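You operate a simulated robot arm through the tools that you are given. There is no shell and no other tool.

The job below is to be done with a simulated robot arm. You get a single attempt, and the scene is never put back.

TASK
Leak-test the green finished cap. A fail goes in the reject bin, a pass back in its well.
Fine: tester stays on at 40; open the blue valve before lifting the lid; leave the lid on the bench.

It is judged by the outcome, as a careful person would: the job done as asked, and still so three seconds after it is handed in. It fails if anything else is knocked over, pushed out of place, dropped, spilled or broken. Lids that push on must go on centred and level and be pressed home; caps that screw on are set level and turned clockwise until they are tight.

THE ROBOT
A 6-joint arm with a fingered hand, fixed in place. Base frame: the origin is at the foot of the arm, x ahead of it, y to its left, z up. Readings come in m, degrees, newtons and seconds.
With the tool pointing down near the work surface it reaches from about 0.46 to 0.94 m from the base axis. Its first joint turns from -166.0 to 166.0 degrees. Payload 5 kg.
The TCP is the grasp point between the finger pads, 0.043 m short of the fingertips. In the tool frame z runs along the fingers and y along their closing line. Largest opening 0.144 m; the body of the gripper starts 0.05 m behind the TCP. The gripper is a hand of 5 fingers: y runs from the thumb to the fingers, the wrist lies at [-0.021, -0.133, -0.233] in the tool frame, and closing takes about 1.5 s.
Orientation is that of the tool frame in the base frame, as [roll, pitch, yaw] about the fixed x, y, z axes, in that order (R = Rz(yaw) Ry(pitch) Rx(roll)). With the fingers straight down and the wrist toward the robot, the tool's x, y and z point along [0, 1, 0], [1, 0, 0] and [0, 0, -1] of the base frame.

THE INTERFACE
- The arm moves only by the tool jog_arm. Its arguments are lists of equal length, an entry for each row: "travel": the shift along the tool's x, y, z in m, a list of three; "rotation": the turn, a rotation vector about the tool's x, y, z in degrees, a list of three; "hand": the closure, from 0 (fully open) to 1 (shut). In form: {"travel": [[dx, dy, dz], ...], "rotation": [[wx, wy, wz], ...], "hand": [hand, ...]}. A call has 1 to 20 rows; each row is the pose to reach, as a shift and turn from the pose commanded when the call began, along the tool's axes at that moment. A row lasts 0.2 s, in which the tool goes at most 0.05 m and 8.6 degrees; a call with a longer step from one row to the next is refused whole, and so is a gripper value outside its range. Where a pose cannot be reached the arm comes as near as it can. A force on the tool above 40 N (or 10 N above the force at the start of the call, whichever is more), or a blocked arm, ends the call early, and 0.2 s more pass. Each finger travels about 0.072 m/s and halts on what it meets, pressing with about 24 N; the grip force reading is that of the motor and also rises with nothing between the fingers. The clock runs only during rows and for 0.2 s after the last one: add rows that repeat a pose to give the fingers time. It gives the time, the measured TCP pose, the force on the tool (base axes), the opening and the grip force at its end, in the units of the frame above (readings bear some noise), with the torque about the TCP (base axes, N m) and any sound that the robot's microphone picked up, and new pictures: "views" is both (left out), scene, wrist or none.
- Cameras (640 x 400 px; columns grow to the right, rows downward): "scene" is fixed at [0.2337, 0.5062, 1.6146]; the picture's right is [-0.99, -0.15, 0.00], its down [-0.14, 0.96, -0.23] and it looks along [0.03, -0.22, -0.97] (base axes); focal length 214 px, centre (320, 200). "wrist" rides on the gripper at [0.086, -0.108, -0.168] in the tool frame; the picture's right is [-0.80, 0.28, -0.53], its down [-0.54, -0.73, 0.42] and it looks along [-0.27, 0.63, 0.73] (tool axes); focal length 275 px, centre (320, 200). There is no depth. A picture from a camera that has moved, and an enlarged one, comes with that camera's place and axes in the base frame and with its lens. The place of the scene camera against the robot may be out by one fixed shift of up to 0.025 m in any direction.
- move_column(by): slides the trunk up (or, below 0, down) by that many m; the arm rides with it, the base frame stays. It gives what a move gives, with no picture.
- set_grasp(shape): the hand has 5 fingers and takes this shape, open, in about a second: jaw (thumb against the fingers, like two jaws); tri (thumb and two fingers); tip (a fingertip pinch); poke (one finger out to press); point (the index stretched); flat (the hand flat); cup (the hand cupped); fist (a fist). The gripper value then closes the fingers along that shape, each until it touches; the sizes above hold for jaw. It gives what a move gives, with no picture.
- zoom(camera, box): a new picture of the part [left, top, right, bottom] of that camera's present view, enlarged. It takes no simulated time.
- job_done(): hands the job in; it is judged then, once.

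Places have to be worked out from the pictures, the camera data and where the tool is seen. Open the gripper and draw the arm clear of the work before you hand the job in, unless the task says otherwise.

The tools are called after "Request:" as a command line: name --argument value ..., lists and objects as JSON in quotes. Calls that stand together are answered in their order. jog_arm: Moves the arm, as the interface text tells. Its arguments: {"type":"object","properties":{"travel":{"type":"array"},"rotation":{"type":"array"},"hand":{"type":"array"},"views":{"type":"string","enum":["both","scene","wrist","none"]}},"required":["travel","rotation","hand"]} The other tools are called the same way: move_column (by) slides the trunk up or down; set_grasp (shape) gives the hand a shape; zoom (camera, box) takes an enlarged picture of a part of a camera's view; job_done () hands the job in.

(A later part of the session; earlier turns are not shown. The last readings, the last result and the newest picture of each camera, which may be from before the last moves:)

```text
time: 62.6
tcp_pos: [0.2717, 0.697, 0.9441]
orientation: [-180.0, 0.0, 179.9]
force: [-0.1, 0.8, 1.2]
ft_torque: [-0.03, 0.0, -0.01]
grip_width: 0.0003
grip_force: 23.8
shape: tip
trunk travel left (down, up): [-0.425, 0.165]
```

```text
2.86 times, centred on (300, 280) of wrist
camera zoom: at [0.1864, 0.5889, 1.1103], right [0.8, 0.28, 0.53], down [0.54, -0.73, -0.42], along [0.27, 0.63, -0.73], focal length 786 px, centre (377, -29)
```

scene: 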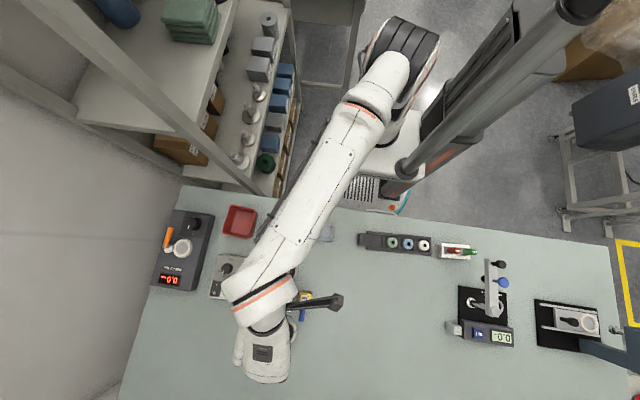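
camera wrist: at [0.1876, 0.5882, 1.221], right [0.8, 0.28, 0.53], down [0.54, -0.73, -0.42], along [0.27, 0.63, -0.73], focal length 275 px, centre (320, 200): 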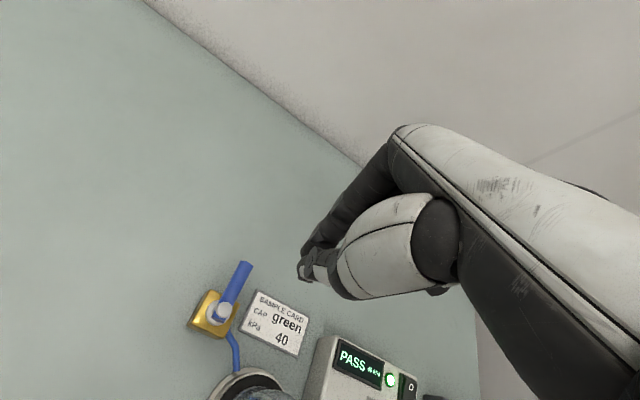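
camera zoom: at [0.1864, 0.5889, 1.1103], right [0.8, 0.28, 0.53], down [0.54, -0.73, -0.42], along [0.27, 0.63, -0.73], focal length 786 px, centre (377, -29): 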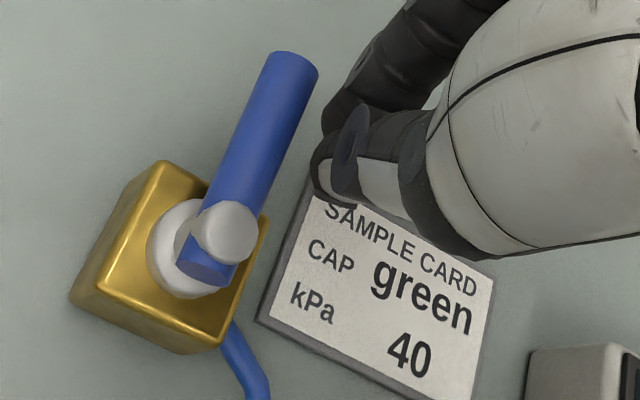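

The pinch stands beside the lever. I push toward -x and follow the lever back around its pivot, first 24°.

Request:
jog_arm --travel '[[0.005, 0, 0], [0.01, 0, 0], [0.0161, 0.002, 0], [0.0224, 0.0031, 0], [0.0288, 0.0033, 0], [0.0288, 0.0033, 0]]' --rotation '[[0, 0, 0], [0, 0, 0], [0, 0, -8], [0, 0, -16], [0, 0, -24], [0, 0, -24]]' --hand '[1.0, 1.0, 1.0, 1.0, 1.0, 1.0]' --views "none"

Request:
zoom --camera "wrist" --box '[220, 210, 380, 350]'

```text
time: 64.0
tcp_pos: [0.2416, 0.6996, 0.9435]
orientation: [180.0, 0.0, -155.8]
force: [-0.1, 0.7, -0.1]
ft_torque: [0.01, -0.04, -0.02]
grip_width: 0.0002
grip_force: 23.8
shape: tip
trunk travel left (down, up): [-0.425, 0.165]
```

```text
2.86 times, centred on (300, 280) of wrist
camera zoom: at [0.2099, 0.5663, 1.1103], right [0.61, 0.58, 0.53], down [0.79, -0.44, -0.42], along [-0.01, 0.68, -0.73], focal length 786 px, centre (377, -29)
```

zoom: 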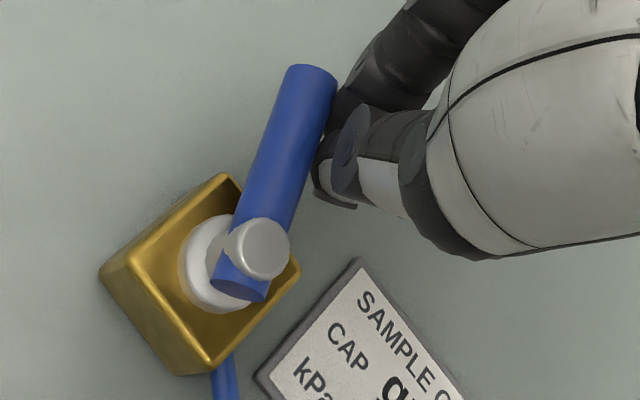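

The lever is following with little force. I continue around.

Request:
jog_arm --travel '[[0.0061, 0.002, 0], [0.0124, 0.0031, 0], [0.0188, 0.0033, 0], [0.0251, 0.0026, 0], [0.0313, 0.0011, 0], [0.0373, -0.0014, 0], [0.0373, -0.0014, 0]]' --rotation '[[0, 0, -8], [0, 0, -16], [0, 0, -24], [0, 0, -32], [0, 0, -40], [0, 0, -48], [0, 0, -48]]' --hand '[1.0, 1.0, 1.0, 1.0, 1.0, 1.0, 1.0]' --views "scene"

Request:
zoom --camera "wrist" --box '[220, 210, 380, 350]'

```text
time: 65.6
tcp_pos: [0.2097, 0.6847, 0.9444]
orientation: [180.0, 0.0, -107.7]
force: [0.7, 1.3, -1.0]
ft_torque: [0.0, -0.01, -0.04]
grip_width: 0.0001
grip_force: 23.9
shape: tip
trunk travel left (down, up): [-0.425, 0.165]
```

scene: 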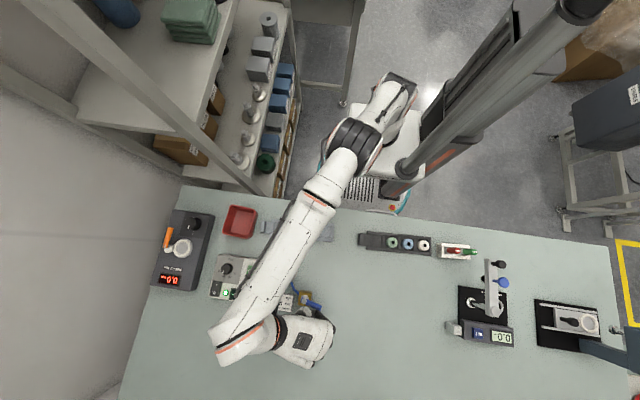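

```text
2.86 times, centred on (300, 280) of wrist
camera zoom: at [0.2872, 0.5694, 1.1105], right [-0.03, 0.85, 0.53], down [0.86, 0.29, -0.42], along [-0.51, 0.45, -0.73], focal length 786 px, centre (377, -29)
```

zoom: 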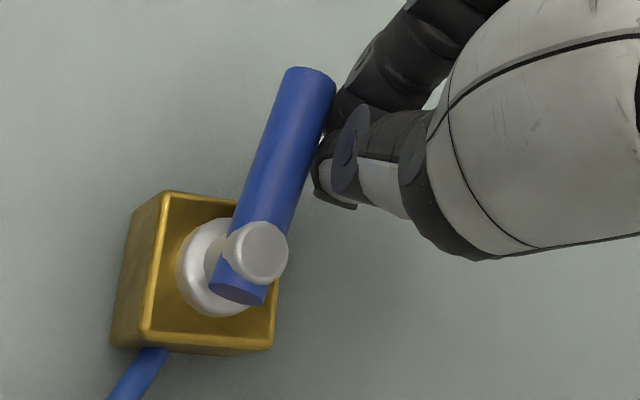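

The lever is following to about 70°. I continue toward the -x stop in smaller steps.

Request:
jog_arm --travel '[[0.0031, 0.0011, 0], [0.0061, 0.002, 0], [0.0093, 0.0027, 0], [0.0124, 0.0031, 0], [0.0124, 0.0031, 0]]' --rotation '[[0, 0, -4], [0, 0, -8], [0, 0, -12], [0, 0, -16], [0, 0, -16]]' --hand '[1.0, 1.0, 1.0, 1.0, 1.0]' --views "none"

Request:
zoom --camera "wrist" --box '[220, 210, 380, 350]'

```text
time: 66.8
tcp_pos: [0.2029, 0.6742, 0.9446]
orientation: [-180.0, 0.0, -92.0]
force: [1.1, 1.7, 0.3]
ft_torque: [0.02, 0.0, -0.02]
grip_width: 0.0
grip_force: 24.1
shape: tip
trunk travel left (down, up): [-0.425, 0.165]
```

```text
2.86 times, centred on (300, 280) of wrist
camera zoom: at [0.3094, 0.5843, 1.1103], right [-0.26, 0.81, 0.53], down [0.74, 0.52, -0.42], along [-0.62, 0.29, -0.73], focal length 786 px, centre (377, -29)
```

zoom: 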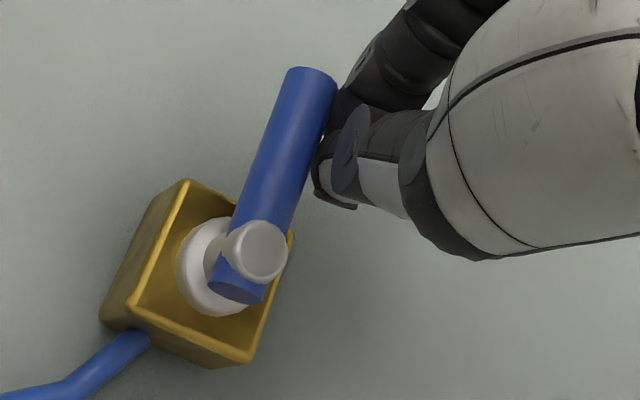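

The lever is nearly back in line. I push a few more degrees to its stop.

Request:
jog_arm --travel '[[0.0023, 0.0008, 0], [0.0046, 0.0016, 0], [0.0061, 0.002, 0], [0.0061, 0.002, 0]]' --rotation '[[0, 0, -3], [0, 0, -6], [0, 0, -8], [0, 0, -8]]' --hand '[1.0, 1.0, 1.0, 1.0]' --views "none"

Request:
zoom --camera "wrist" --box '[220, 210, 380, 350]'

```text
time: 67.7
tcp_pos: [0.2, 0.6709, 0.944]
orientation: [-179.8, 0.9, -83.6]
force: [3.7, 35.0, 3.6]
ft_torque: [1.09, -0.1, -0.2]
grip_width: 0.0
grip_force: 24.1
shape: tip
trunk travel left (down, up): [-0.425, 0.165]
stopped in row 4: the force on the tool passed its limit at 47 N (the readings are from after the stop); the commanded pose is now the measured one
```

```text
2.86 times, centred on (300, 280) of wrist
camera zoom: at [0.3175, 0.5949, 1.1099], right [-0.37, 0.75, 0.54], down [0.66, 0.63, -0.41], along [-0.65, 0.21, -0.73], focal length 786 px, centre (377, -29)
```

zoom: 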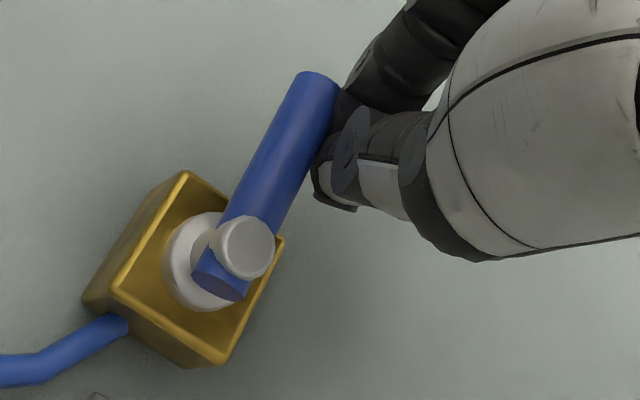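

The stop was met with up to 47 N, so I back away at once from the lever (tool -x) and rise to check that nothing moved.

Request:
jog_arm --travel '[[-0.006, 0, 0], [-0.015, 0, 0], [-0.022, 0, 0], [-0.022, 0, -0.03], [-0.022, 0, -0.07], [-0.022, 0, -0.11], [-0.022, 0, -0.11]]' --rotation '[[0, 0, 0], [0, 0, 0], [0, 0, 0], [0, 0, 0], [0, 0, 0], [0, 0, 0], [0, 0, 0]]' --hand '[1.0, 1.0, 1.0, 1.0, 1.0, 1.0, 1.0]'

Request:
zoom --camera "wrist" --box '[180, 240, 360, 400]'

Request:
zoom --camera "scene" --box '[200, 230, 350, 330]'

```text
time: 69.3
tcp_pos: [0.1819, 0.6493, 1.0301]
orientation: [-179.9, 0.8, -84.1]
force: [-0.4, -0.5, 0.5]
ft_torque: [0.03, 0.03, 0.02]
grip_width: 0.0001
grip_force: 24.0
shape: tip
out of reach, approached as far as the arm can: row 1, 2, 3, 4, 5, 6, 7
trunk travel left (down, up): [-0.425, 0.165]
camera wrist: at [0.3004, 0.5731, 1.195], right [-0.36, 0.76, 0.54], down [0.67, 0.62, -0.41], along [-0.65, 0.21, -0.73], focal length 275 px, centre (320, 200)
```

scene: 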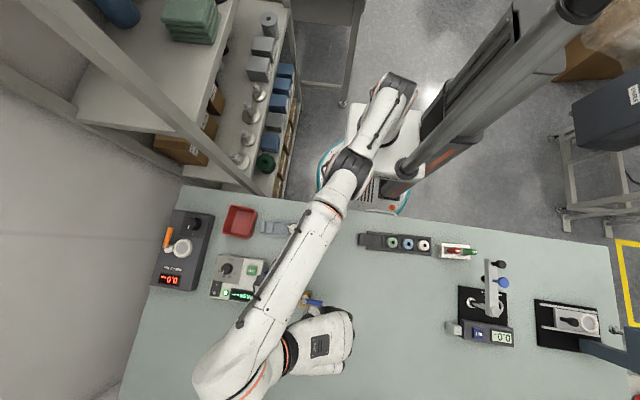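
wrist: 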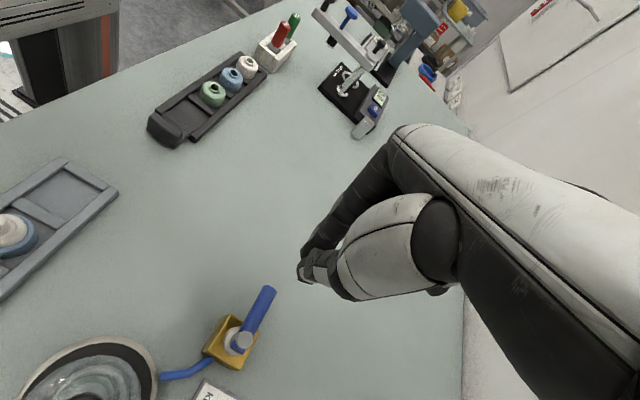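

```text
2.50 times, centred on (270, 320) of wrist
camera zoom: at [0.3004, 0.5731, 1.195], right [-0.36, 0.76, 0.54], down [0.67, 0.62, -0.41], along [-0.65, 0.21, -0.73], focal length 688 px, centre (445, -100)
```

zoom: 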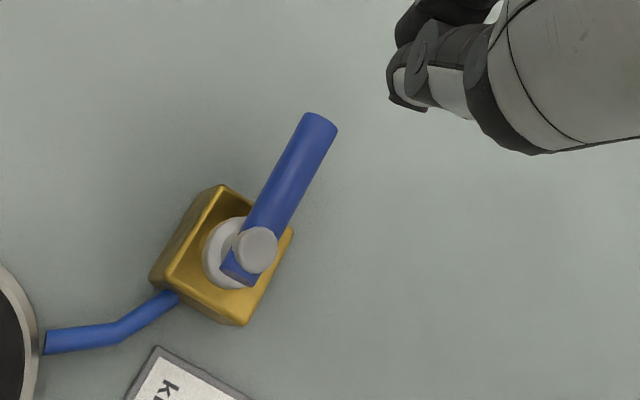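

```text
4.00 times, centred on (275, 280) of scene
camera zoom: at [0.2337, 0.5062, 1.6146], right [-0.99, -0.15, 0.0], down [-0.14, 0.96, -0.23], along [0.03, -0.22, -0.97], focal length 858 px, centre (500, -120)
```

zoom: 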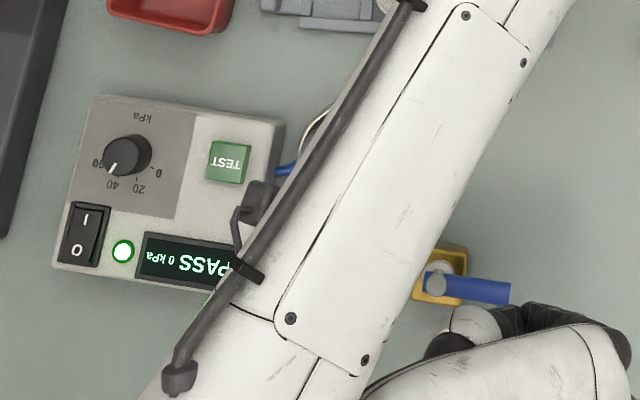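

The display now reads PASS 0 kPa: the valve is open and vented, with the lever back along -x. The arm is near its reach limit in this turn, so I unwind to yaw 211 and rise before approaching the lid.

Request:
jog_arm --travel '[[0, -0.01, -0.02], [0, -0.02, -0.03], [0, -0.03, -0.04], [0, -0.04, -0.05], [0, -0.05, -0.06], [0, -0.06, -0.06], [0, -0.07, -0.06], [0, -0.08, -0.06], [0, -0.08, -0.06]]' --rotation '[[0.06, 0.09, 8.1], [0.11, 0.18, 16.2], [0.17, 0.27, 24.3], [0.22, 0.36, 32.4], [0.28, 0.44, 40.5], [0.34, 0.53, 48.6], [0.4, 0.62, 56.7], [0.45, 0.71, 64.9], [0.45, 0.71, 64.9]]' --hand '[1.0, 1.0, 1.0, 1.0, 1.0, 1.0, 1.0, 1.0, 1.0]'

Request:
zoom --camera "wrist" --box '[180, 200, 400, 400]'

Request:
zoom --camera "scene" --box '[200, 230, 350, 330]'

```text
time: 71.3
tcp_pos: [0.2877, 0.7076, 1.1305]
orientation: [-179.7, -0.1, -148.8]
force: [-0.1, -0.7, 0.6]
ft_torque: [0.05, -0.02, 0.02]
grip_width: 0.0001
grip_force: 23.9
shape: tip
out of reach, approached as far as the arm can: row 2, 3, 4, 5, 6, 7, 8, 9
trunk travel left (down, up): [-0.425, 0.165]
camera wrist: at [0.2712, 0.5707, 1.297], right [0.53, 0.66, 0.53], down [0.84, -0.34, -0.42], along [-0.1, 0.67, -0.74], focal length 275 px, centre (320, 200)
```

scene: 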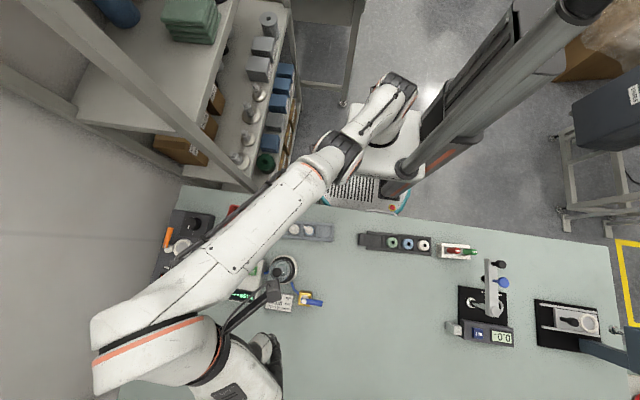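
wrist: 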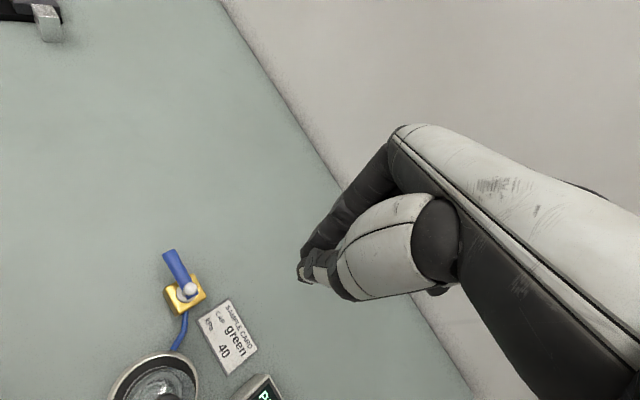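

```text
2.00 times, centred on (290, 300) of wrist
camera zoom: at [0.2712, 0.5707, 1.297], right [0.53, 0.66, 0.53], down [0.84, -0.34, -0.42], along [-0.1, 0.67, -0.74], focal length 551 px, centre (380, 0)
```

zoom: 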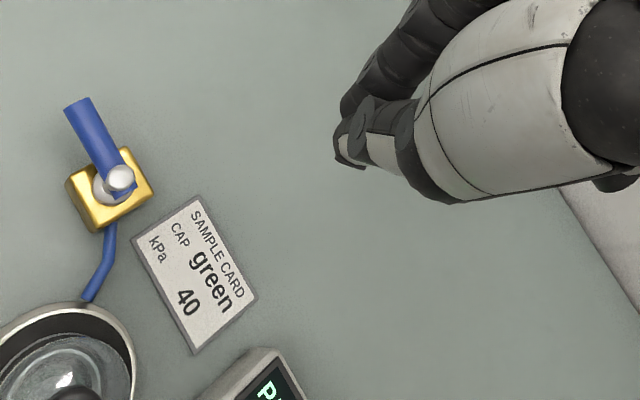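

```text
4.00 times, centred on (275, 280) of scene
camera zoom: at [0.2337, 0.5062, 1.6146], right [-0.99, -0.15, 0.0], down [-0.14, 0.96, -0.23], along [0.03, -0.22, -0.97], focal length 858 px, centre (500, -120)
```

zoom: 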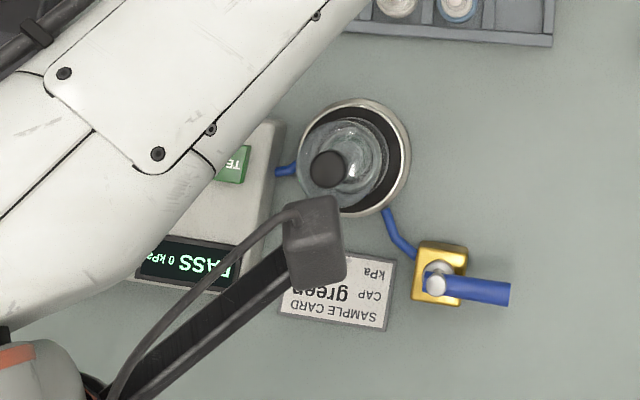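

The valve lever, block and card look undisturbed, and the tester reads PASS 0 kPa. The arm still reports a reach limit in this posture, so I bring the hand back toward the robot, above the nest but high.

Request:
jog_arm --travel '[[0.007, -0.036, 0], [0.0146, -0.073, 0], [0.022, -0.11, 0], [0.0292, -0.1458, 0], [0.0292, -0.1458, 0], [0.0292, -0.1458, 0]]' --rotation '[[0, 0, 0], [0, 0, 0], [0, 0, 0], [0, 0, 0], [0, 0, 0], [0, 0, 0]]' --hand '[1.0, 1.0, 1.0, 0.9, 0.8, 0.7]'

Request:
zoom --camera "wrist" --box '[200, 200, 360, 340]'

Request:
zoom --camera "scene" --box '[200, 230, 350, 330]'

```text
time: 72.7
tcp_pos: [0.367, 0.6333, 1.1652]
orientation: [-179.6, -0.1, -148.7]
force: [-0.6, -0.3, 0.0]
ft_torque: [0.0, 0.0, 0.0]
grip_width: 0.0431
grip_force: 0.1
shape: tip
out of reach, approached as far as the arm can: row 1, 2, 3, 4, 5, 6
trunk travel left (down, up): [-0.425, 0.165]
camera wrist: at [0.3502, 0.4982, 1.3326], right [0.53, 0.66, 0.53], down [0.84, -0.34, -0.42], along [-0.1, 0.67, -0.74], focal length 275 px, centre (320, 200)
```

scene: 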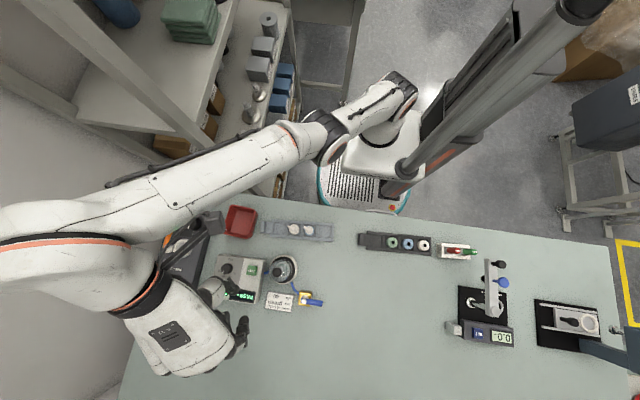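
wrist: 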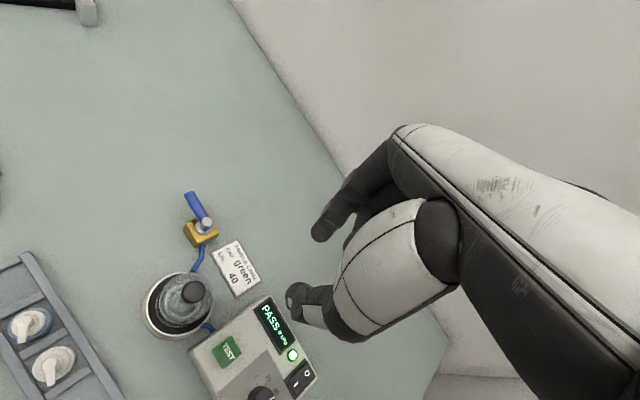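

```text
2.86 times, centred on (280, 270) of wrist
camera zoom: at [0.3502, 0.4982, 1.3326], right [0.53, 0.66, 0.53], down [0.84, -0.34, -0.42], along [-0.1, 0.67, -0.74], focal length 786 px, centre (434, 0)
```

zoom: 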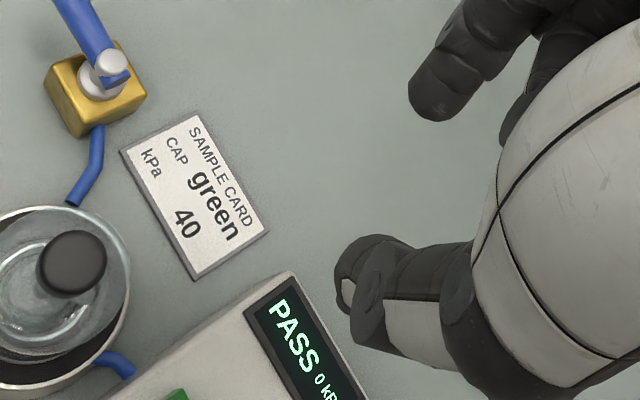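

```text
4.00 times, centred on (275, 280) of scene
camera zoom: at [0.2337, 0.5062, 1.6146], right [-0.99, -0.15, 0.0], down [-0.14, 0.96, -0.23], along [0.03, -0.22, -0.97], focal length 858 px, centre (500, -120)
```

zoom: 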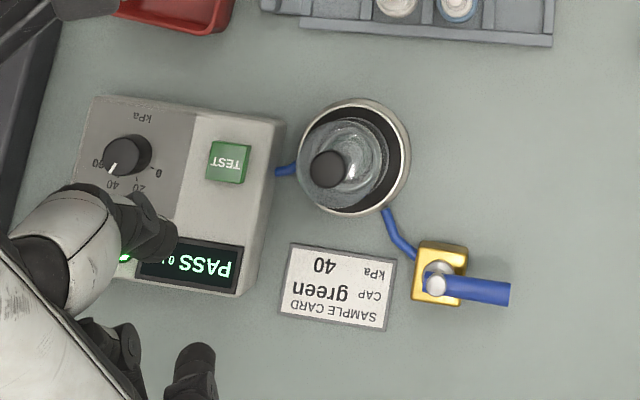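

The arm is now stuck short of the commanded pose, as if a joint sits at its limit after the far turn. I steer it to a pose it held comfortably before (above the tester, yaw 211) to bring it back to its normal posture.

Request:
jog_arm --travel '[[-0.033, -0.005, 0.0], [-0.066, -0.01, 0.0], [-0.0998, -0.0145, 0.0], [-0.0998, -0.0145, 0.0]]' --rotation '[[0, 0, 0], [0, 0, 0], [0, 0, 0], [0, 0, 0]]' --hand '[0.7, 0.7, 0.7, 0.7]'

```text
time: 73.7
tcp_pos: [0.4154, 0.6226, 1.133]
orientation: [-179.9, 0.0, -148.6]
force: [-0.1, 0.5, 1.1]
ft_torque: [0.01, -0.02, -0.02]
grip_width: 0.0433
grip_force: 0.1
shape: tip
out of reach, approached as far as the arm can: row 1, 2, 3, 4
trunk travel left (down, up): [-0.425, 0.165]
camera wrist: at [0.3979, 0.487, 1.2989], right [0.53, 0.66, 0.53], down [0.84, -0.34, -0.42], along [-0.09, 0.67, -0.73], focal length 275 px, centre (320, 200)
```

scene: 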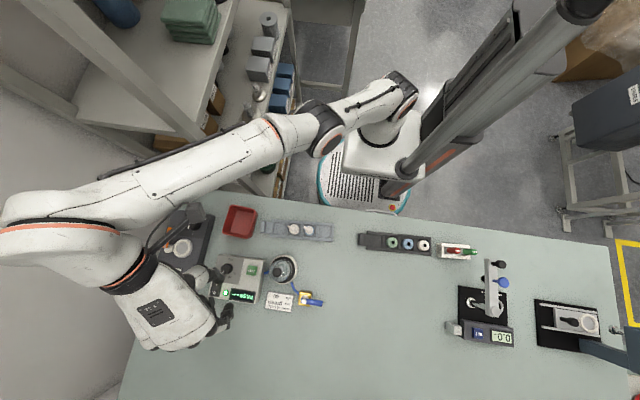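
wrist: 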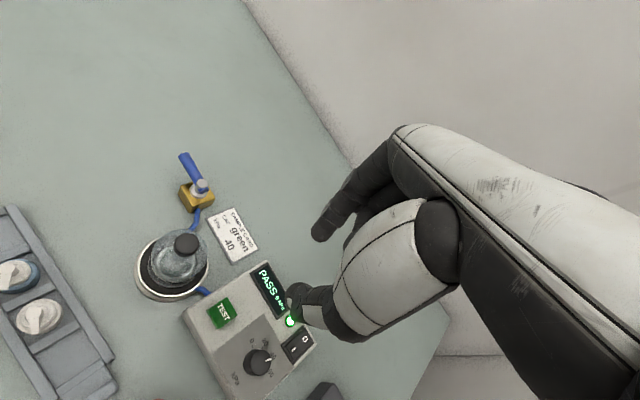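

Still a little short of the commanded point. I turn the hand the other way (yaw toward 160) at this clear height to unwind the wrist joint that is likely at its limit.

Request:
jog_arm --travel '[[0, 0, 0], [0, 0, 0], [0, 0, 0], [0, 0, 0], [0, 0, 0], [0, 0, 0], [0, 0, 0]]' --rotation '[[0, 0, 8], [0, 0, 16], [0, 0, 24], [0, 0, 32], [0, 0, 40], [0, 0, 48], [0, 0, 48]]' --hand '[0.7, 0.7, 0.7, 0.7, 0.7, 0.7, 0.7]'

```text
time: 75.3
tcp_pos: [0.4558, 0.6761, 1.1666]
orientation: [-179.8, 0.2, 163.2]
force: [0.2, 0.9, 0.1]
ft_torque: [-0.01, -0.05, 0.0]
grip_width: 0.043
grip_force: 0.1
shape: tip
out of reach, approached as far as the arm can: row 1, 2, 3, 4, 5, 6, 7
trunk travel left (down, up): [-0.425, 0.165]
camera wrist: at [0.344, 0.5982, 1.3327], right [0.84, 0.04, 0.54], down [0.31, -0.85, -0.42], along [0.44, 0.52, -0.73], focal length 275 px, centre (320, 200)
```

scene: 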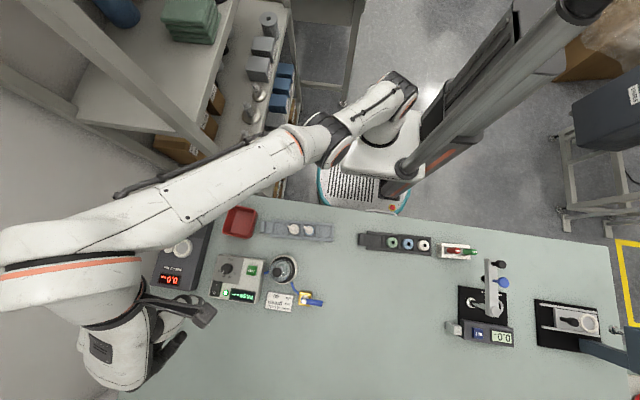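
wrist: 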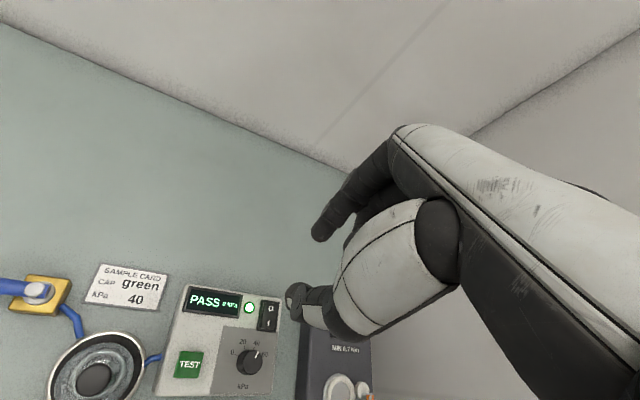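

The arm looks fully straightened (shoulder, elbow and wrist in line), which explains why it can't draw in. I command a target well inward and higher, over clear space, so the elbow bends again.

Request:
jog_arm --travel '[[0.016, -0.032, -0.014], [0.032, -0.064, -0.028], [0.048, -0.096, -0.042], [0.063, -0.127, -0.055], [0.079, -0.159, -0.069], [0.095, -0.19, -0.083], [0.11, -0.2217, -0.096], [0.11, -0.2217, -0.096], [0.11, -0.2217, -0.096], [0.11, -0.2217, -0.096]]' --rotation '[[0, 0, -2.5], [0, 0, -5], [0, 0, -7.5], [0, 0, -10], [0, 0, -12.5], [0, 0, -15], [0, 0, -17], [0, 0, -17], [0, 0, -17], [0, 0, -17]]' --hand '[0.7, 0.7, 0.7, 0.7, 0.7, 0.7, 0.7, 0.7, 0.7, 0.7]'

```text
time: 77.5
tcp_pos: [0.3419, 0.5441, 1.3299]
orientation: [-176.0, 0.2, -179.4]
force: [0.3, -0.6, 0.6]
ft_torque: [0.04, -0.01, -0.02]
grip_width: 0.0433
grip_force: 0.0
shape: tip
out of reach, approached as far as the arm can: row 1, 2, 3, 4, 5, 6, 7, 8, 9, 10
trunk travel left (down, up): [-0.425, 0.165]
camera wrist: at [0.2585, 0.4491, 1.5028], right [0.79, 0.33, 0.52], down [0.55, -0.75, -0.37], along [0.26, 0.58, -0.77], focal length 275 px, centre (320, 200)
```

scene: 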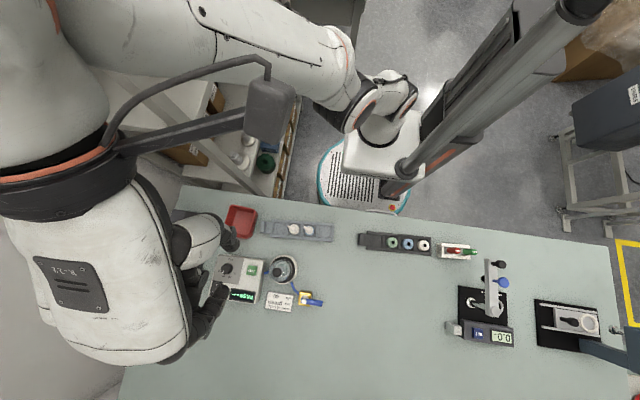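
wrist: 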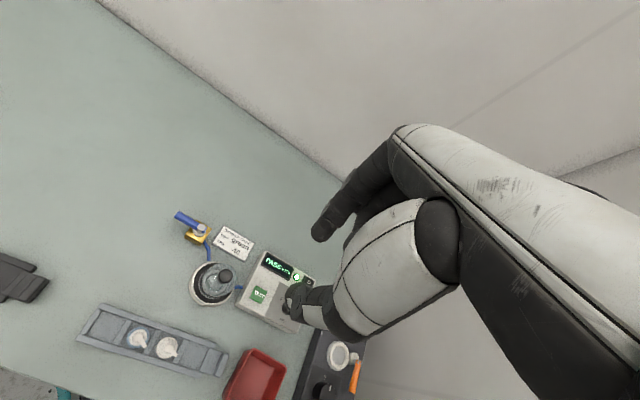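

The wrist keeps a constant 0.91 m from the shoulder, so the elbow is locked straight. I command a path outward and downward over the free part of the bench, which should make the elbow flex the right way.

Request:
jog_arm --travel '[[-0.005, 0.037, 0.0], [-0.011, 0.074, 0.005], [-0.017, 0.11, 0.01], [-0.022, 0.147, 0.03], [-0.028, 0.184, 0.05], [-0.033, 0.22, 0.075], [-0.039, 0.257, 0.1], [-0.044, 0.29, 0.125], [-0.05, 0.33, 0.15], [-0.05, 0.33, 0.15], [-0.05, 0.33, 0.15]]' --rotation '[[0, 0, 0], [0, 0, 0], [0, 0, 0], [0, 0, 0], [0, 0, 0], [0, 0, 0], [0, 0, 0], [0, 0, 0], [0, 0, 0], [0, 0, 0], [0, 0, 0]]' --hand '[0.7, 0.7, 0.7, 0.7, 0.7, 0.7, 0.7, 0.7, 0.7, 0.7, 0.7]'

```text
time: 79.9
tcp_pos: [0.3325, 0.7474, 1.1005]
orientation: [-176.3, 0.3, -179.5]
force: [-1.2, -0.7, 0.6]
ft_torque: [0.03, -0.07, -0.02]
grip_width: 0.0433
grip_force: 0.0
shape: tip
out of reach, approached as far as the arm can: row 1, 2, 3, 4, 5, 6, 7, 8, 9, 10, 11
trunk travel left (down, up): [-0.425, 0.165]
camera wrist: at [0.248, 0.6492, 1.2742], right [0.79, 0.32, 0.52], down [0.55, -0.75, -0.37], along [0.27, 0.58, -0.77], focal length 275 px, centre (320, 200)
```

scene: 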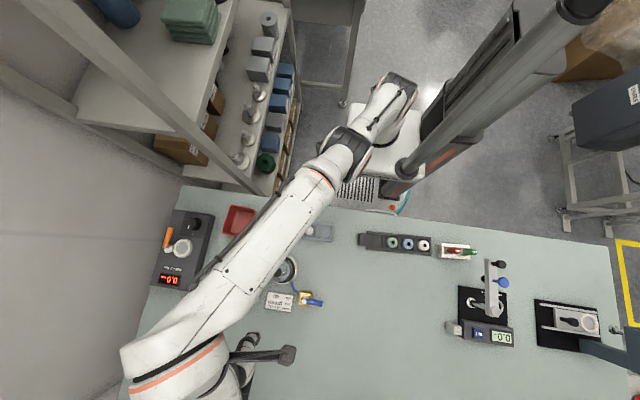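
wrist: 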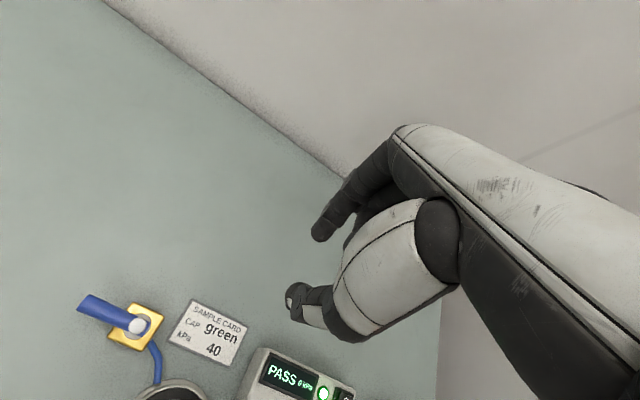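

The arm follows but is still stretched. I go further out and lower over the empty bench so the elbow gets a flexing push.

Request:
jog_arm --travel '[[0, 0.03, 0.015], [0, 0.06, 0.03], [0, 0.09, 0.04], [0, 0.12, 0.05], [0, 0.12, 0.05], [0, 0.12, 0.05]]' --rotation '[[0, 0, 0], [0, 0, 0], [0, 0, 0], [0, 0, 0], [0, 0, 0], [0, 0, 0]]' --hand '[0.7, 0.7, 0.7, 0.7, 0.7, 0.7]'

```text
time: 81.3
tcp_pos: [0.3027, 0.7934, 1.0221]
orientation: [-176.2, 0.0, -179.5]
force: [0.8, 0.0, 0.3]
ft_torque: [-0.02, -0.03, 0.01]
grip_width: 0.0433
grip_force: 0.0
shape: tip
out of reach, approached as far as the arm can: row 1, 2, 3, 4, 5, 6
trunk travel left (down, up): [-0.425, 0.165]
camera wrist: at [0.2188, 0.6968, 1.1953], right [0.79, 0.33, 0.52], down [0.55, -0.75, -0.37], along [0.27, 0.58, -0.77], focal length 275 px, centre (320, 200)
```

scene: 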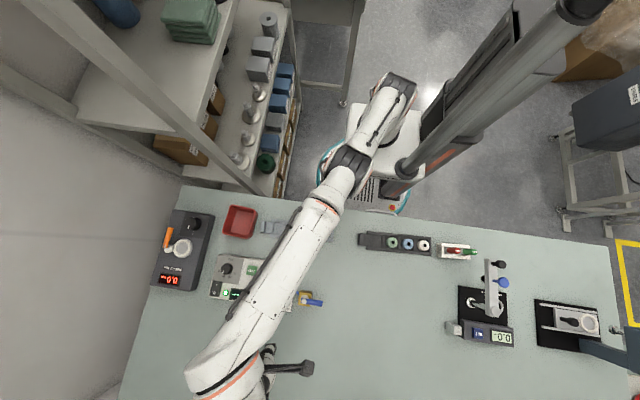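
wrist: 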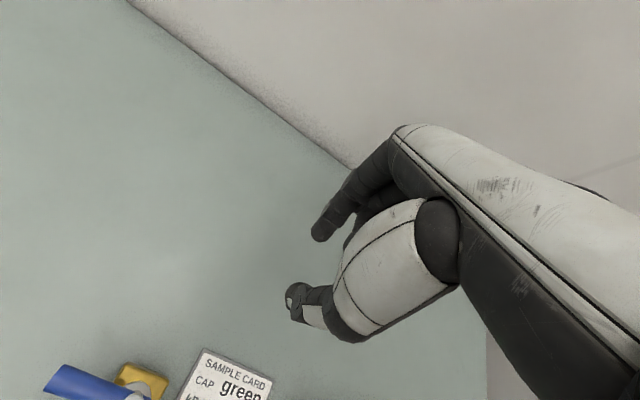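

The arm is at full stretch, with the shoulder likely near z≈1.1. I now ask for a point lower and a bit inward, still over empty bench, to make the elbow bend downward.

Request:
jog_arm --travel '[[0, -0.03, 0.02], [0, -0.06, 0.03], [0, -0.09, 0.03], [0, -0.12, 0.03], [0, -0.15, 0.03], [0, -0.15, 0.03], [0, -0.15, 0.03], [0, -0.15, 0.03]]' --rotation '[[0, 0, 0], [0, 0, 0], [0, 0, 0], [0, 0, 0], [0, 0, 0], [0, 0, 0], [0, 0, 0], [0, 0, 0]]' --hand '[0.7, 0.7, 0.7, 0.7, 0.7, 0.7, 0.7, 0.7]'

```text
time: 83.1
tcp_pos: [0.3502, 0.7614, 1.0454]
orientation: [-175.9, 0.2, -179.5]
force: [-0.2, 0.0, 0.2]
ft_torque: [0.01, -0.02, 0.02]
grip_width: 0.0435
grip_force: 0.2
shape: tip
out of reach, approached as far as the arm can: row 1, 2, 3, 4, 5, 6, 7, 8
trunk travel left (down, up): [-0.425, 0.165]
camera wrist: at [0.2655, 0.6638, 1.2192], right [0.79, 0.33, 0.51], down [0.55, -0.75, -0.37], along [0.26, 0.58, -0.77], focal length 275 px, centre (320, 200)
```

scene: 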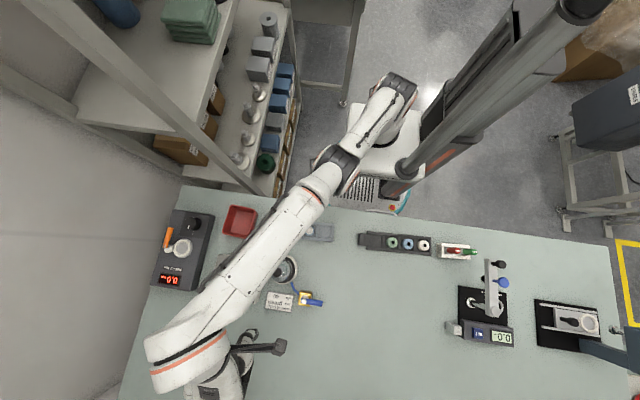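
wrist: 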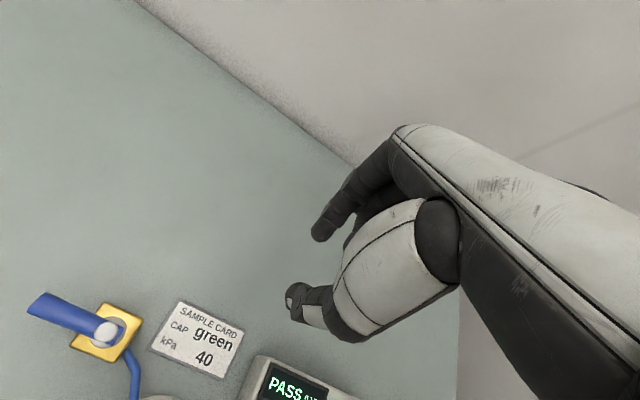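

Orientation is also off by 4°, so the wrist bend is at its limit as well as the arm being straight. I command the hand to tilt 30° (fingers toward the robot) while drawing in and up, which should force the elbow to flex.

Request:
jog_arm --travel '[[0, -0.01, -0.04], [-0.004, -0.03, -0.075], [-0.008, -0.055, -0.1], [-0.012, -0.085, -0.112], [-0.016, -0.12, -0.112], [-0.02, -0.16, -0.112], [-0.02, -0.16, -0.112], [-0.02, -0.16, -0.112], [-0.02, -0.16, -0.112]]' --rotation '[[7, 0, 0], [14, 0, 0], [21, 0, 0], [28, 0, 0], [30, 0, 0], [30, 0, 0], [30, 0, 0], [30, 0, 0], [30, 0, 0]]' --hand '[0.7, 0.7, 0.7, 0.7, 0.7, 0.7, 0.7, 0.7, 0.7]'

```text
time: 85.1
tcp_pos: [0.3259, 0.5625, 1.1574]
orientation: [-146.1, 0.2, -179.6]
force: [-0.2, 0.3, 0.3]
ft_torque: [0.0, -0.01, 0.03]
grip_width: 0.0432
grip_force: 0.0
shape: tip
out of reach, approached as far as the arm can: row 1, 2, 3, 4, 5, 6, 7, 8, 9
trunk travel left (down, up): [-0.425, 0.165]
camera wrist: at [0.2412, 0.565, 1.356], right [0.79, 0.54, 0.29], down [0.55, -0.83, 0.05], along [0.27, 0.11, -0.96], focal length 275 px, centre (320, 200)
```

scene: 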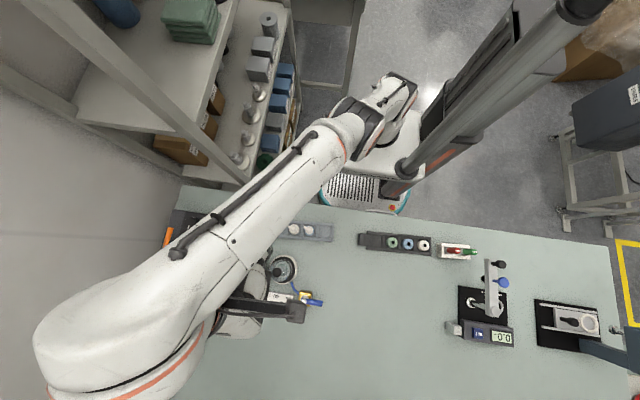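
wrist: 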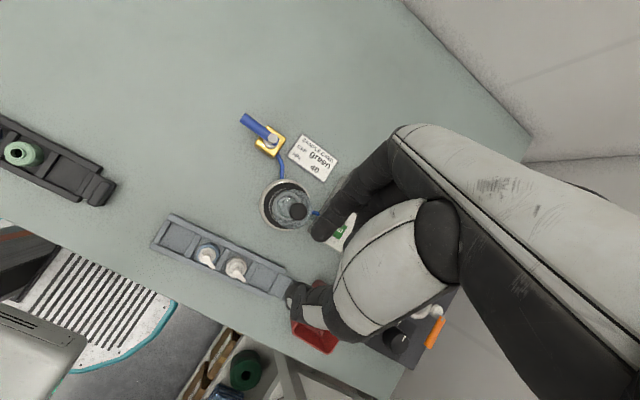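

The wrist distance from the shoulder stays at about 0.76 m whatever I ask, so the elbow is locked straight. A small trunk move should re-base the command to the measured pose, so I try that before further test moves.

Request:
move_column --by 0.02

```text
time: 85.8
tcp_pos: [0.3272, 0.5628, 1.1777]
orientation: [-146.2, 0.1, -179.7]
force: [-0.4, -0.2, -0.5]
ft_torque: [-0.01, 0.0, 0.0]
grip_width: 0.043
grip_force: 0.0
shape: tip
trunk travel left (down, up): [-0.445, 0.145]
```

The hand rose exactly with the trunk. I send a hold command to see whether the command is now consistent with the measured pose.

Request:
jog_arm --travel '[[0, 0, 0]]' --rotation '[[0, 0, 0]]' --hand '[0.7]' --views "none"

```text
time: 86.2
tcp_pos: [0.3269, 0.5621, 1.1775]
orientation: [-146.2, 0.2, -179.6]
force: [0.9, 0.4, -0.3]
ft_torque: [-0.01, -0.01, 0.02]
grip_width: 0.0434
grip_force: 0.0
shape: tip
trunk travel left (down, up): [-0.445, 0.145]
```

The command is now consistent. I test a small move straight down to see whether the elbow will flex.

Request:
jog_arm --travel '[[0, 0.014, 0.0207], [0, 0.028, 0.0415], [0, 0.028, 0.0415]]' --rotation '[[0, 0, 0], [0, 0, 0], [0, 0, 0]]' --hand '[0.7, 0.7, 0.7]' --views "none"

```text
time: 87.0
tcp_pos: [0.326, 0.5623, 1.1273]
orientation: [-146.2, 0.1, -179.7]
force: [-0.4, 0.1, -0.1]
ft_torque: [0.01, -0.01, 0.0]
grip_width: 0.0433
grip_force: 0.0
shape: tip
trunk travel left (down, up): [-0.445, 0.145]
```

It reached that pose, so the elbow is bending again. I now undo the 34° tilt with the TCP held in place.

Request:
jog_arm --travel '[[0, 0, 0], [0, 0, 0], [0, 0, 0], [0, 0, 0], [0, 0, 0], [0, 0, 0]]' --rotation '[[-7, 0, 0], [-14, 0, 0], [-21, 0, 0], [-28, 0, 0], [-33.8, 0, 0], [-33.8, 0, 0]]' --hand '[0.7, 0.7, 0.7, 0.7, 0.7, 0.7]'

```text
time: 88.4
tcp_pos: [0.3272, 0.562, 1.1274]
orientation: [180.0, 0.2, -179.5]
force: [-0.3, -0.5, -0.5]
ft_torque: [0.0, -0.02, -0.01]
grip_width: 0.0433
grip_force: 0.1
shape: tip
trunk travel left (down, up): [-0.445, 0.145]
camera wrist: at [0.2422, 0.4533, 1.2935], right [0.79, 0.29, 0.54], down [0.55, -0.72, -0.42], along [0.26, 0.63, -0.73], focal length 275 px, centre (320, 200)
```

scene: 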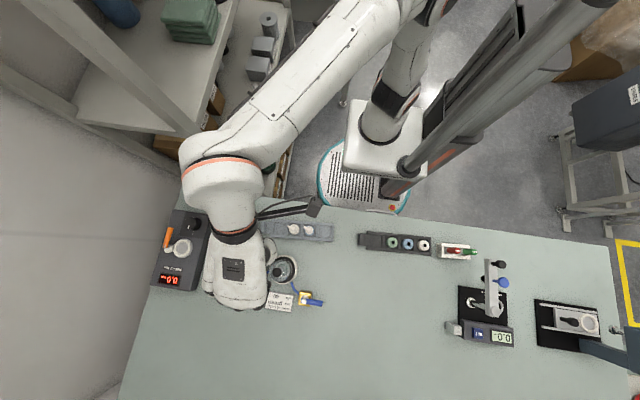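
wrist: 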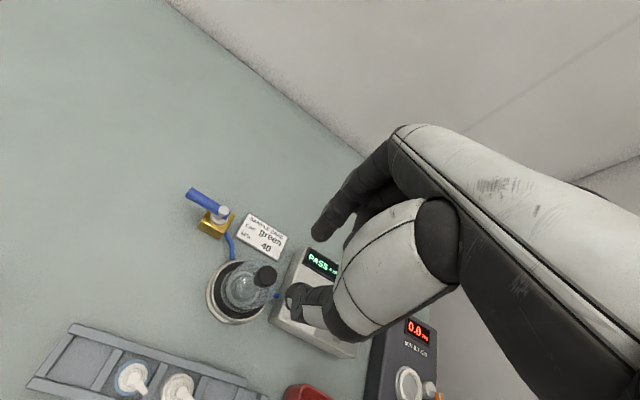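

The arm is back in its normal posture, the tester still shows PASS, and the lid is untouched. I turn to yaw 211 above the lid knob to lift it off now that the valve is open.

Request:
jog_arm --travel '[[-0.001, 0.004, 0], [-0.0015, 0.008, 0], [-0.002, 0.012, 0.01], [-0.003, 0.0153, 0.03], [-0.003, 0.0153, 0.037], [-0.003, 0.0153, 0.037]]' --rotation '[[0, 0, -8], [0, 0, -16], [0, 0, -24], [0, 0, -30.5], [0, 0, -30.5], [0, 0, -30.5]]' --hand '[0.68, 0.68, 0.68, 0.68, 0.68, 0.68]' --views "wrist"

Request:
zoom --camera "wrist" --box '[200, 210, 330, 320]'

Request:
zoom --camera "scene" --box '[200, 220, 340, 320]'

```text
time: 89.8
tcp_pos: [0.3303, 0.5779, 1.0911]
orientation: [-180.0, 0.1, -149.0]
force: [-0.5, -0.1, 0.5]
ft_torque: [0.0, -0.01, 0.02]
grip_width: 0.046
grip_force: 0.0
shape: tip
trunk travel left (down, up): [-0.445, 0.145]
camera wrist: at [0.3124, 0.4405, 1.2569], right [0.54, 0.65, 0.54], down [0.84, -0.34, -0.42], along [-0.09, 0.67, -0.73], focal length 275 px, centre (320, 200)
```

wrist: 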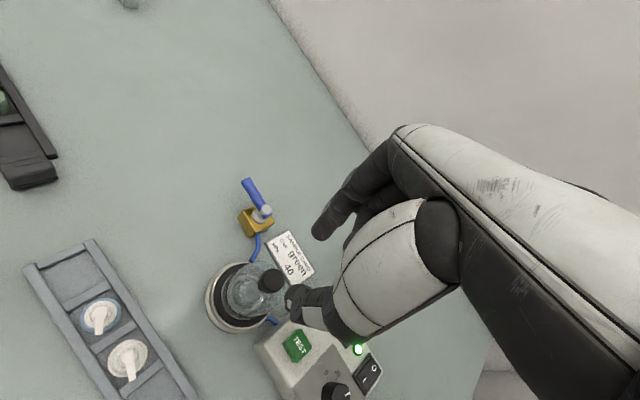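

```text
3.64 times, centred on (265, 265) of wrist
camera zoom: at [0.3124, 0.4405, 1.2569], right [0.54, 0.65, 0.54], down [0.84, -0.34, -0.42], along [-0.09, 0.67, -0.73], focal length 1001 px, centre (520, -36)
```

zoom: 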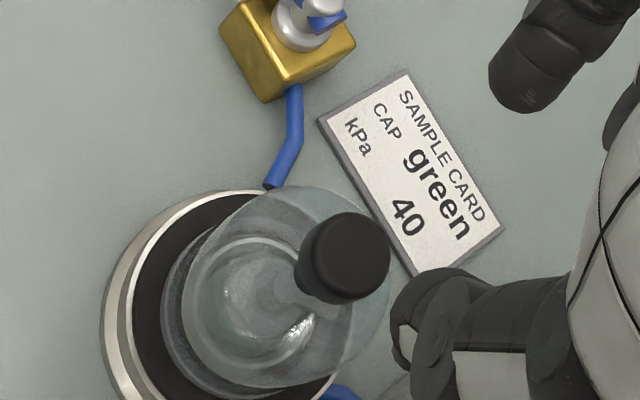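

```text
4.00 times, centred on (270, 270) of scene
camera zoom: at [0.2337, 0.5062, 1.6146], right [-0.99, -0.15, 0.0], down [-0.14, 0.96, -0.23], along [0.03, -0.22, -0.97], focal length 858 px, centre (520, -80)
```

zoom: 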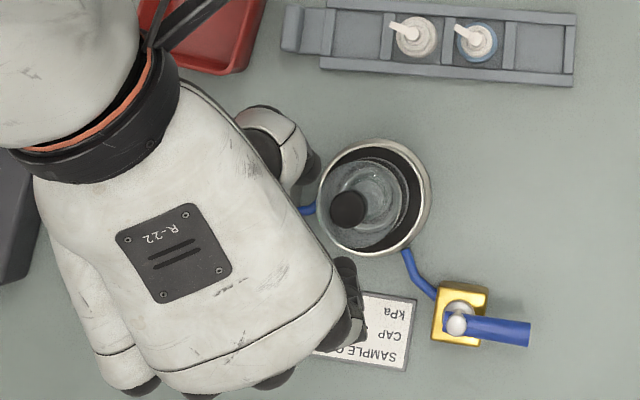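

The valve is back as it was, and the knob is within 2.5 mm of the TCP axis. I lower to the same height as when I released the lid.

Request:
jog_arm --travel '[[0, 0.002, 0.02], [0, 0.002, 0.05], [0, 0.002, 0.075], [0, 0.002, 0.087], [0, 0.002, 0.0905], [0, 0.002, 0.0905]]' --rotation '[[0, 0, 0], [0, 0, 0], [0, 0, 0], [0, 0, 0], [0, 0, 0], [0, 0, 0]]' --hand '[0.68, 0.68, 0.68, 0.68, 0.68, 0.68]' --views "none"

Request:
zoom --camera "wrist" --box '[230, 190, 350, 300]'

```text
time: 91.2
tcp_pos: [0.3285, 0.5796, 1.0007]
orientation: [-179.9, 0.1, -149.0]
force: [0.9, -0.2, -0.3]
ft_torque: [0.02, 0.0, 0.05]
grip_width: 0.0457
grip_force: 0.0
shape: tip
trunk travel left (down, up): [-0.445, 0.145]
```

```text
3.64 times, centred on (290, 245) of wrist
camera zoom: at [0.3122, 0.4421, 1.1664], right [0.54, 0.65, 0.54], down [0.84, -0.34, -0.42], along [-0.09, 0.67, -0.73], focal length 1001 px, centre (429, 36)
```

zoom: 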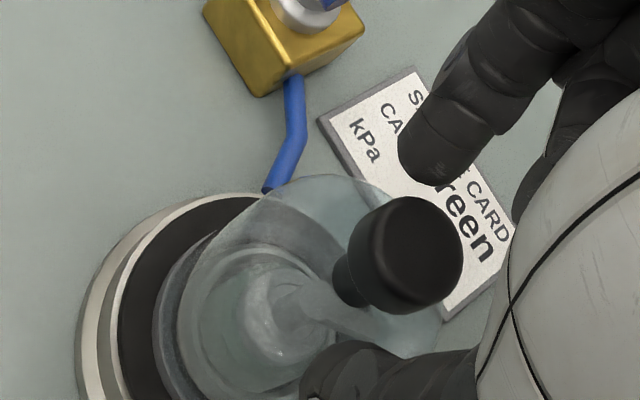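

The knob is between the pads. I close on it and let the grip settle.

Request:
jog_arm --travel '[[0, 0, 0], [0, 0, 0], [0, 0, 0], [0, 0, 0], [0, 0, 0], [0, 0, 0], [0, 0, 0], [0, 0, 0]]' --rotation '[[0, 0, 0], [0, 0, 0], [0, 0, 0], [0, 0, 0], [0, 0, 0], [0, 0, 0], [0, 0, 0], [0, 0, 0]]' --hand '[0.74, 0.8, 0.86, 0.92, 1.0, 1.0, 1.0, 1.0]' --views "none"

Request:
zoom --camera "scene" --box '[200, 240, 320, 320]'

```text
time: 93.0
tcp_pos: [0.3309, 0.5794, 1.0004]
orientation: [-179.9, 0.0, -149.1]
force: [0.0, 0.4, 0.3]
ft_torque: [0.06, 0.05, 0.0]
grip_width: 0.0203
grip_force: 24.1
shape: tip
trunk travel left (down, up): [-0.445, 0.145]
```

```text
5.00 times, centred on (260, 280) of scene
camera zoom: at [0.2337, 0.5062, 1.6146], right [-0.99, -0.15, 0.0], down [-0.14, 0.96, -0.23], along [0.03, -0.22, -0.97], focal length 1072 px, centre (620, -200)
```

zoom: 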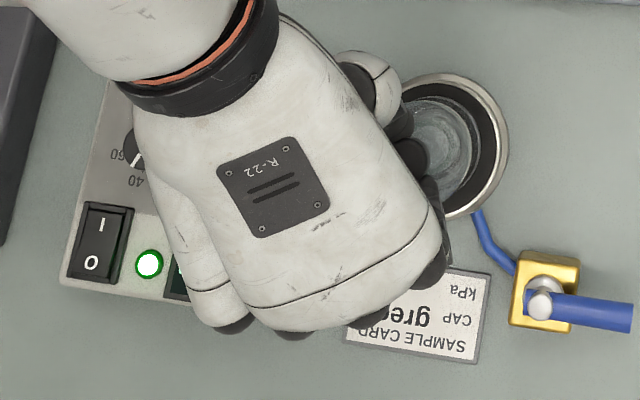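

The knob is held with 24 N and the pressure is already vented. I lift the lid straight up.

Request:
jog_arm --travel '[[0, 0, -0.005], [0, 0, -0.015], [0, 0, -0.035], [0, 0, -0.06], [0, 0, -0.085], [0, 0, -0.095], [0, 0, -0.095]]' --rotation '[[0, 0, 0], [0, 0, 0], [0, 0, 0], [0, 0, 0], [0, 0, 0], [0, 0, 0], [0, 0, 0]]' --hand '[1.0, 1.0, 1.0, 1.0, 1.0, 1.0, 1.0]' --views "wrist"

Request:
zoom --camera "wrist" --box '[200, 200, 360, 330]'

```text
time: 94.6
tcp_pos: [0.3287, 0.579, 1.094]
orientation: [-179.9, 0.1, -149.2]
force: [0.2, 0.3, -0.8]
ft_torque: [0.0, -0.01, -0.01]
grip_width: 0.0203
grip_force: 24.2
shape: tip
trunk travel left (down, up): [-0.445, 0.145]
camera wrist: at [0.311, 0.4424, 1.2604], right [0.54, 0.65, 0.53], down [0.84, -0.34, -0.42], along [-0.09, 0.67, -0.73], focal length 275 px, centre (320, 200)
```

wrist: 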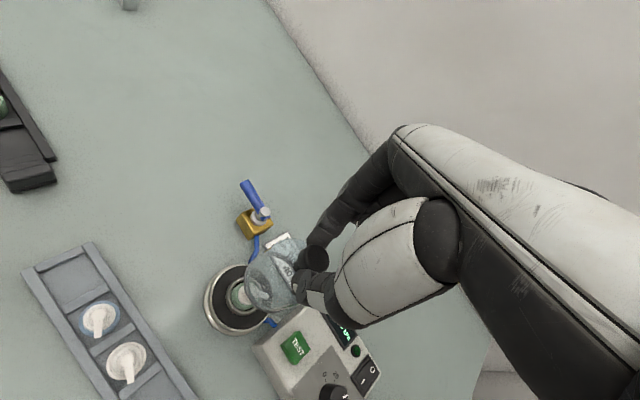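

```text
3.08 times, centred on (280, 265) of wrist
camera zoom: at [0.311, 0.4424, 1.2604], right [0.54, 0.65, 0.53], down [0.84, -0.34, -0.42], along [-0.09, 0.67, -0.73], focal length 847 px, centre (443, 0)
```

zoom: 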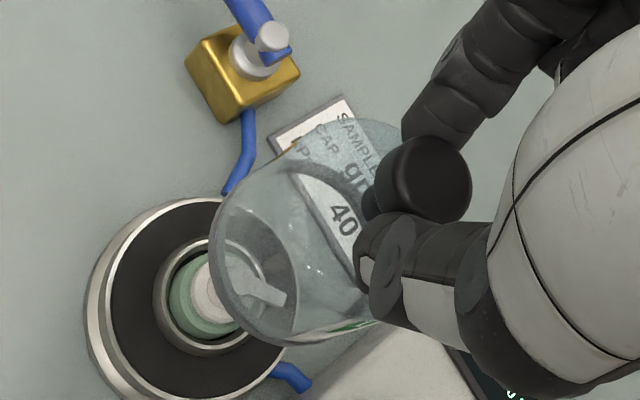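

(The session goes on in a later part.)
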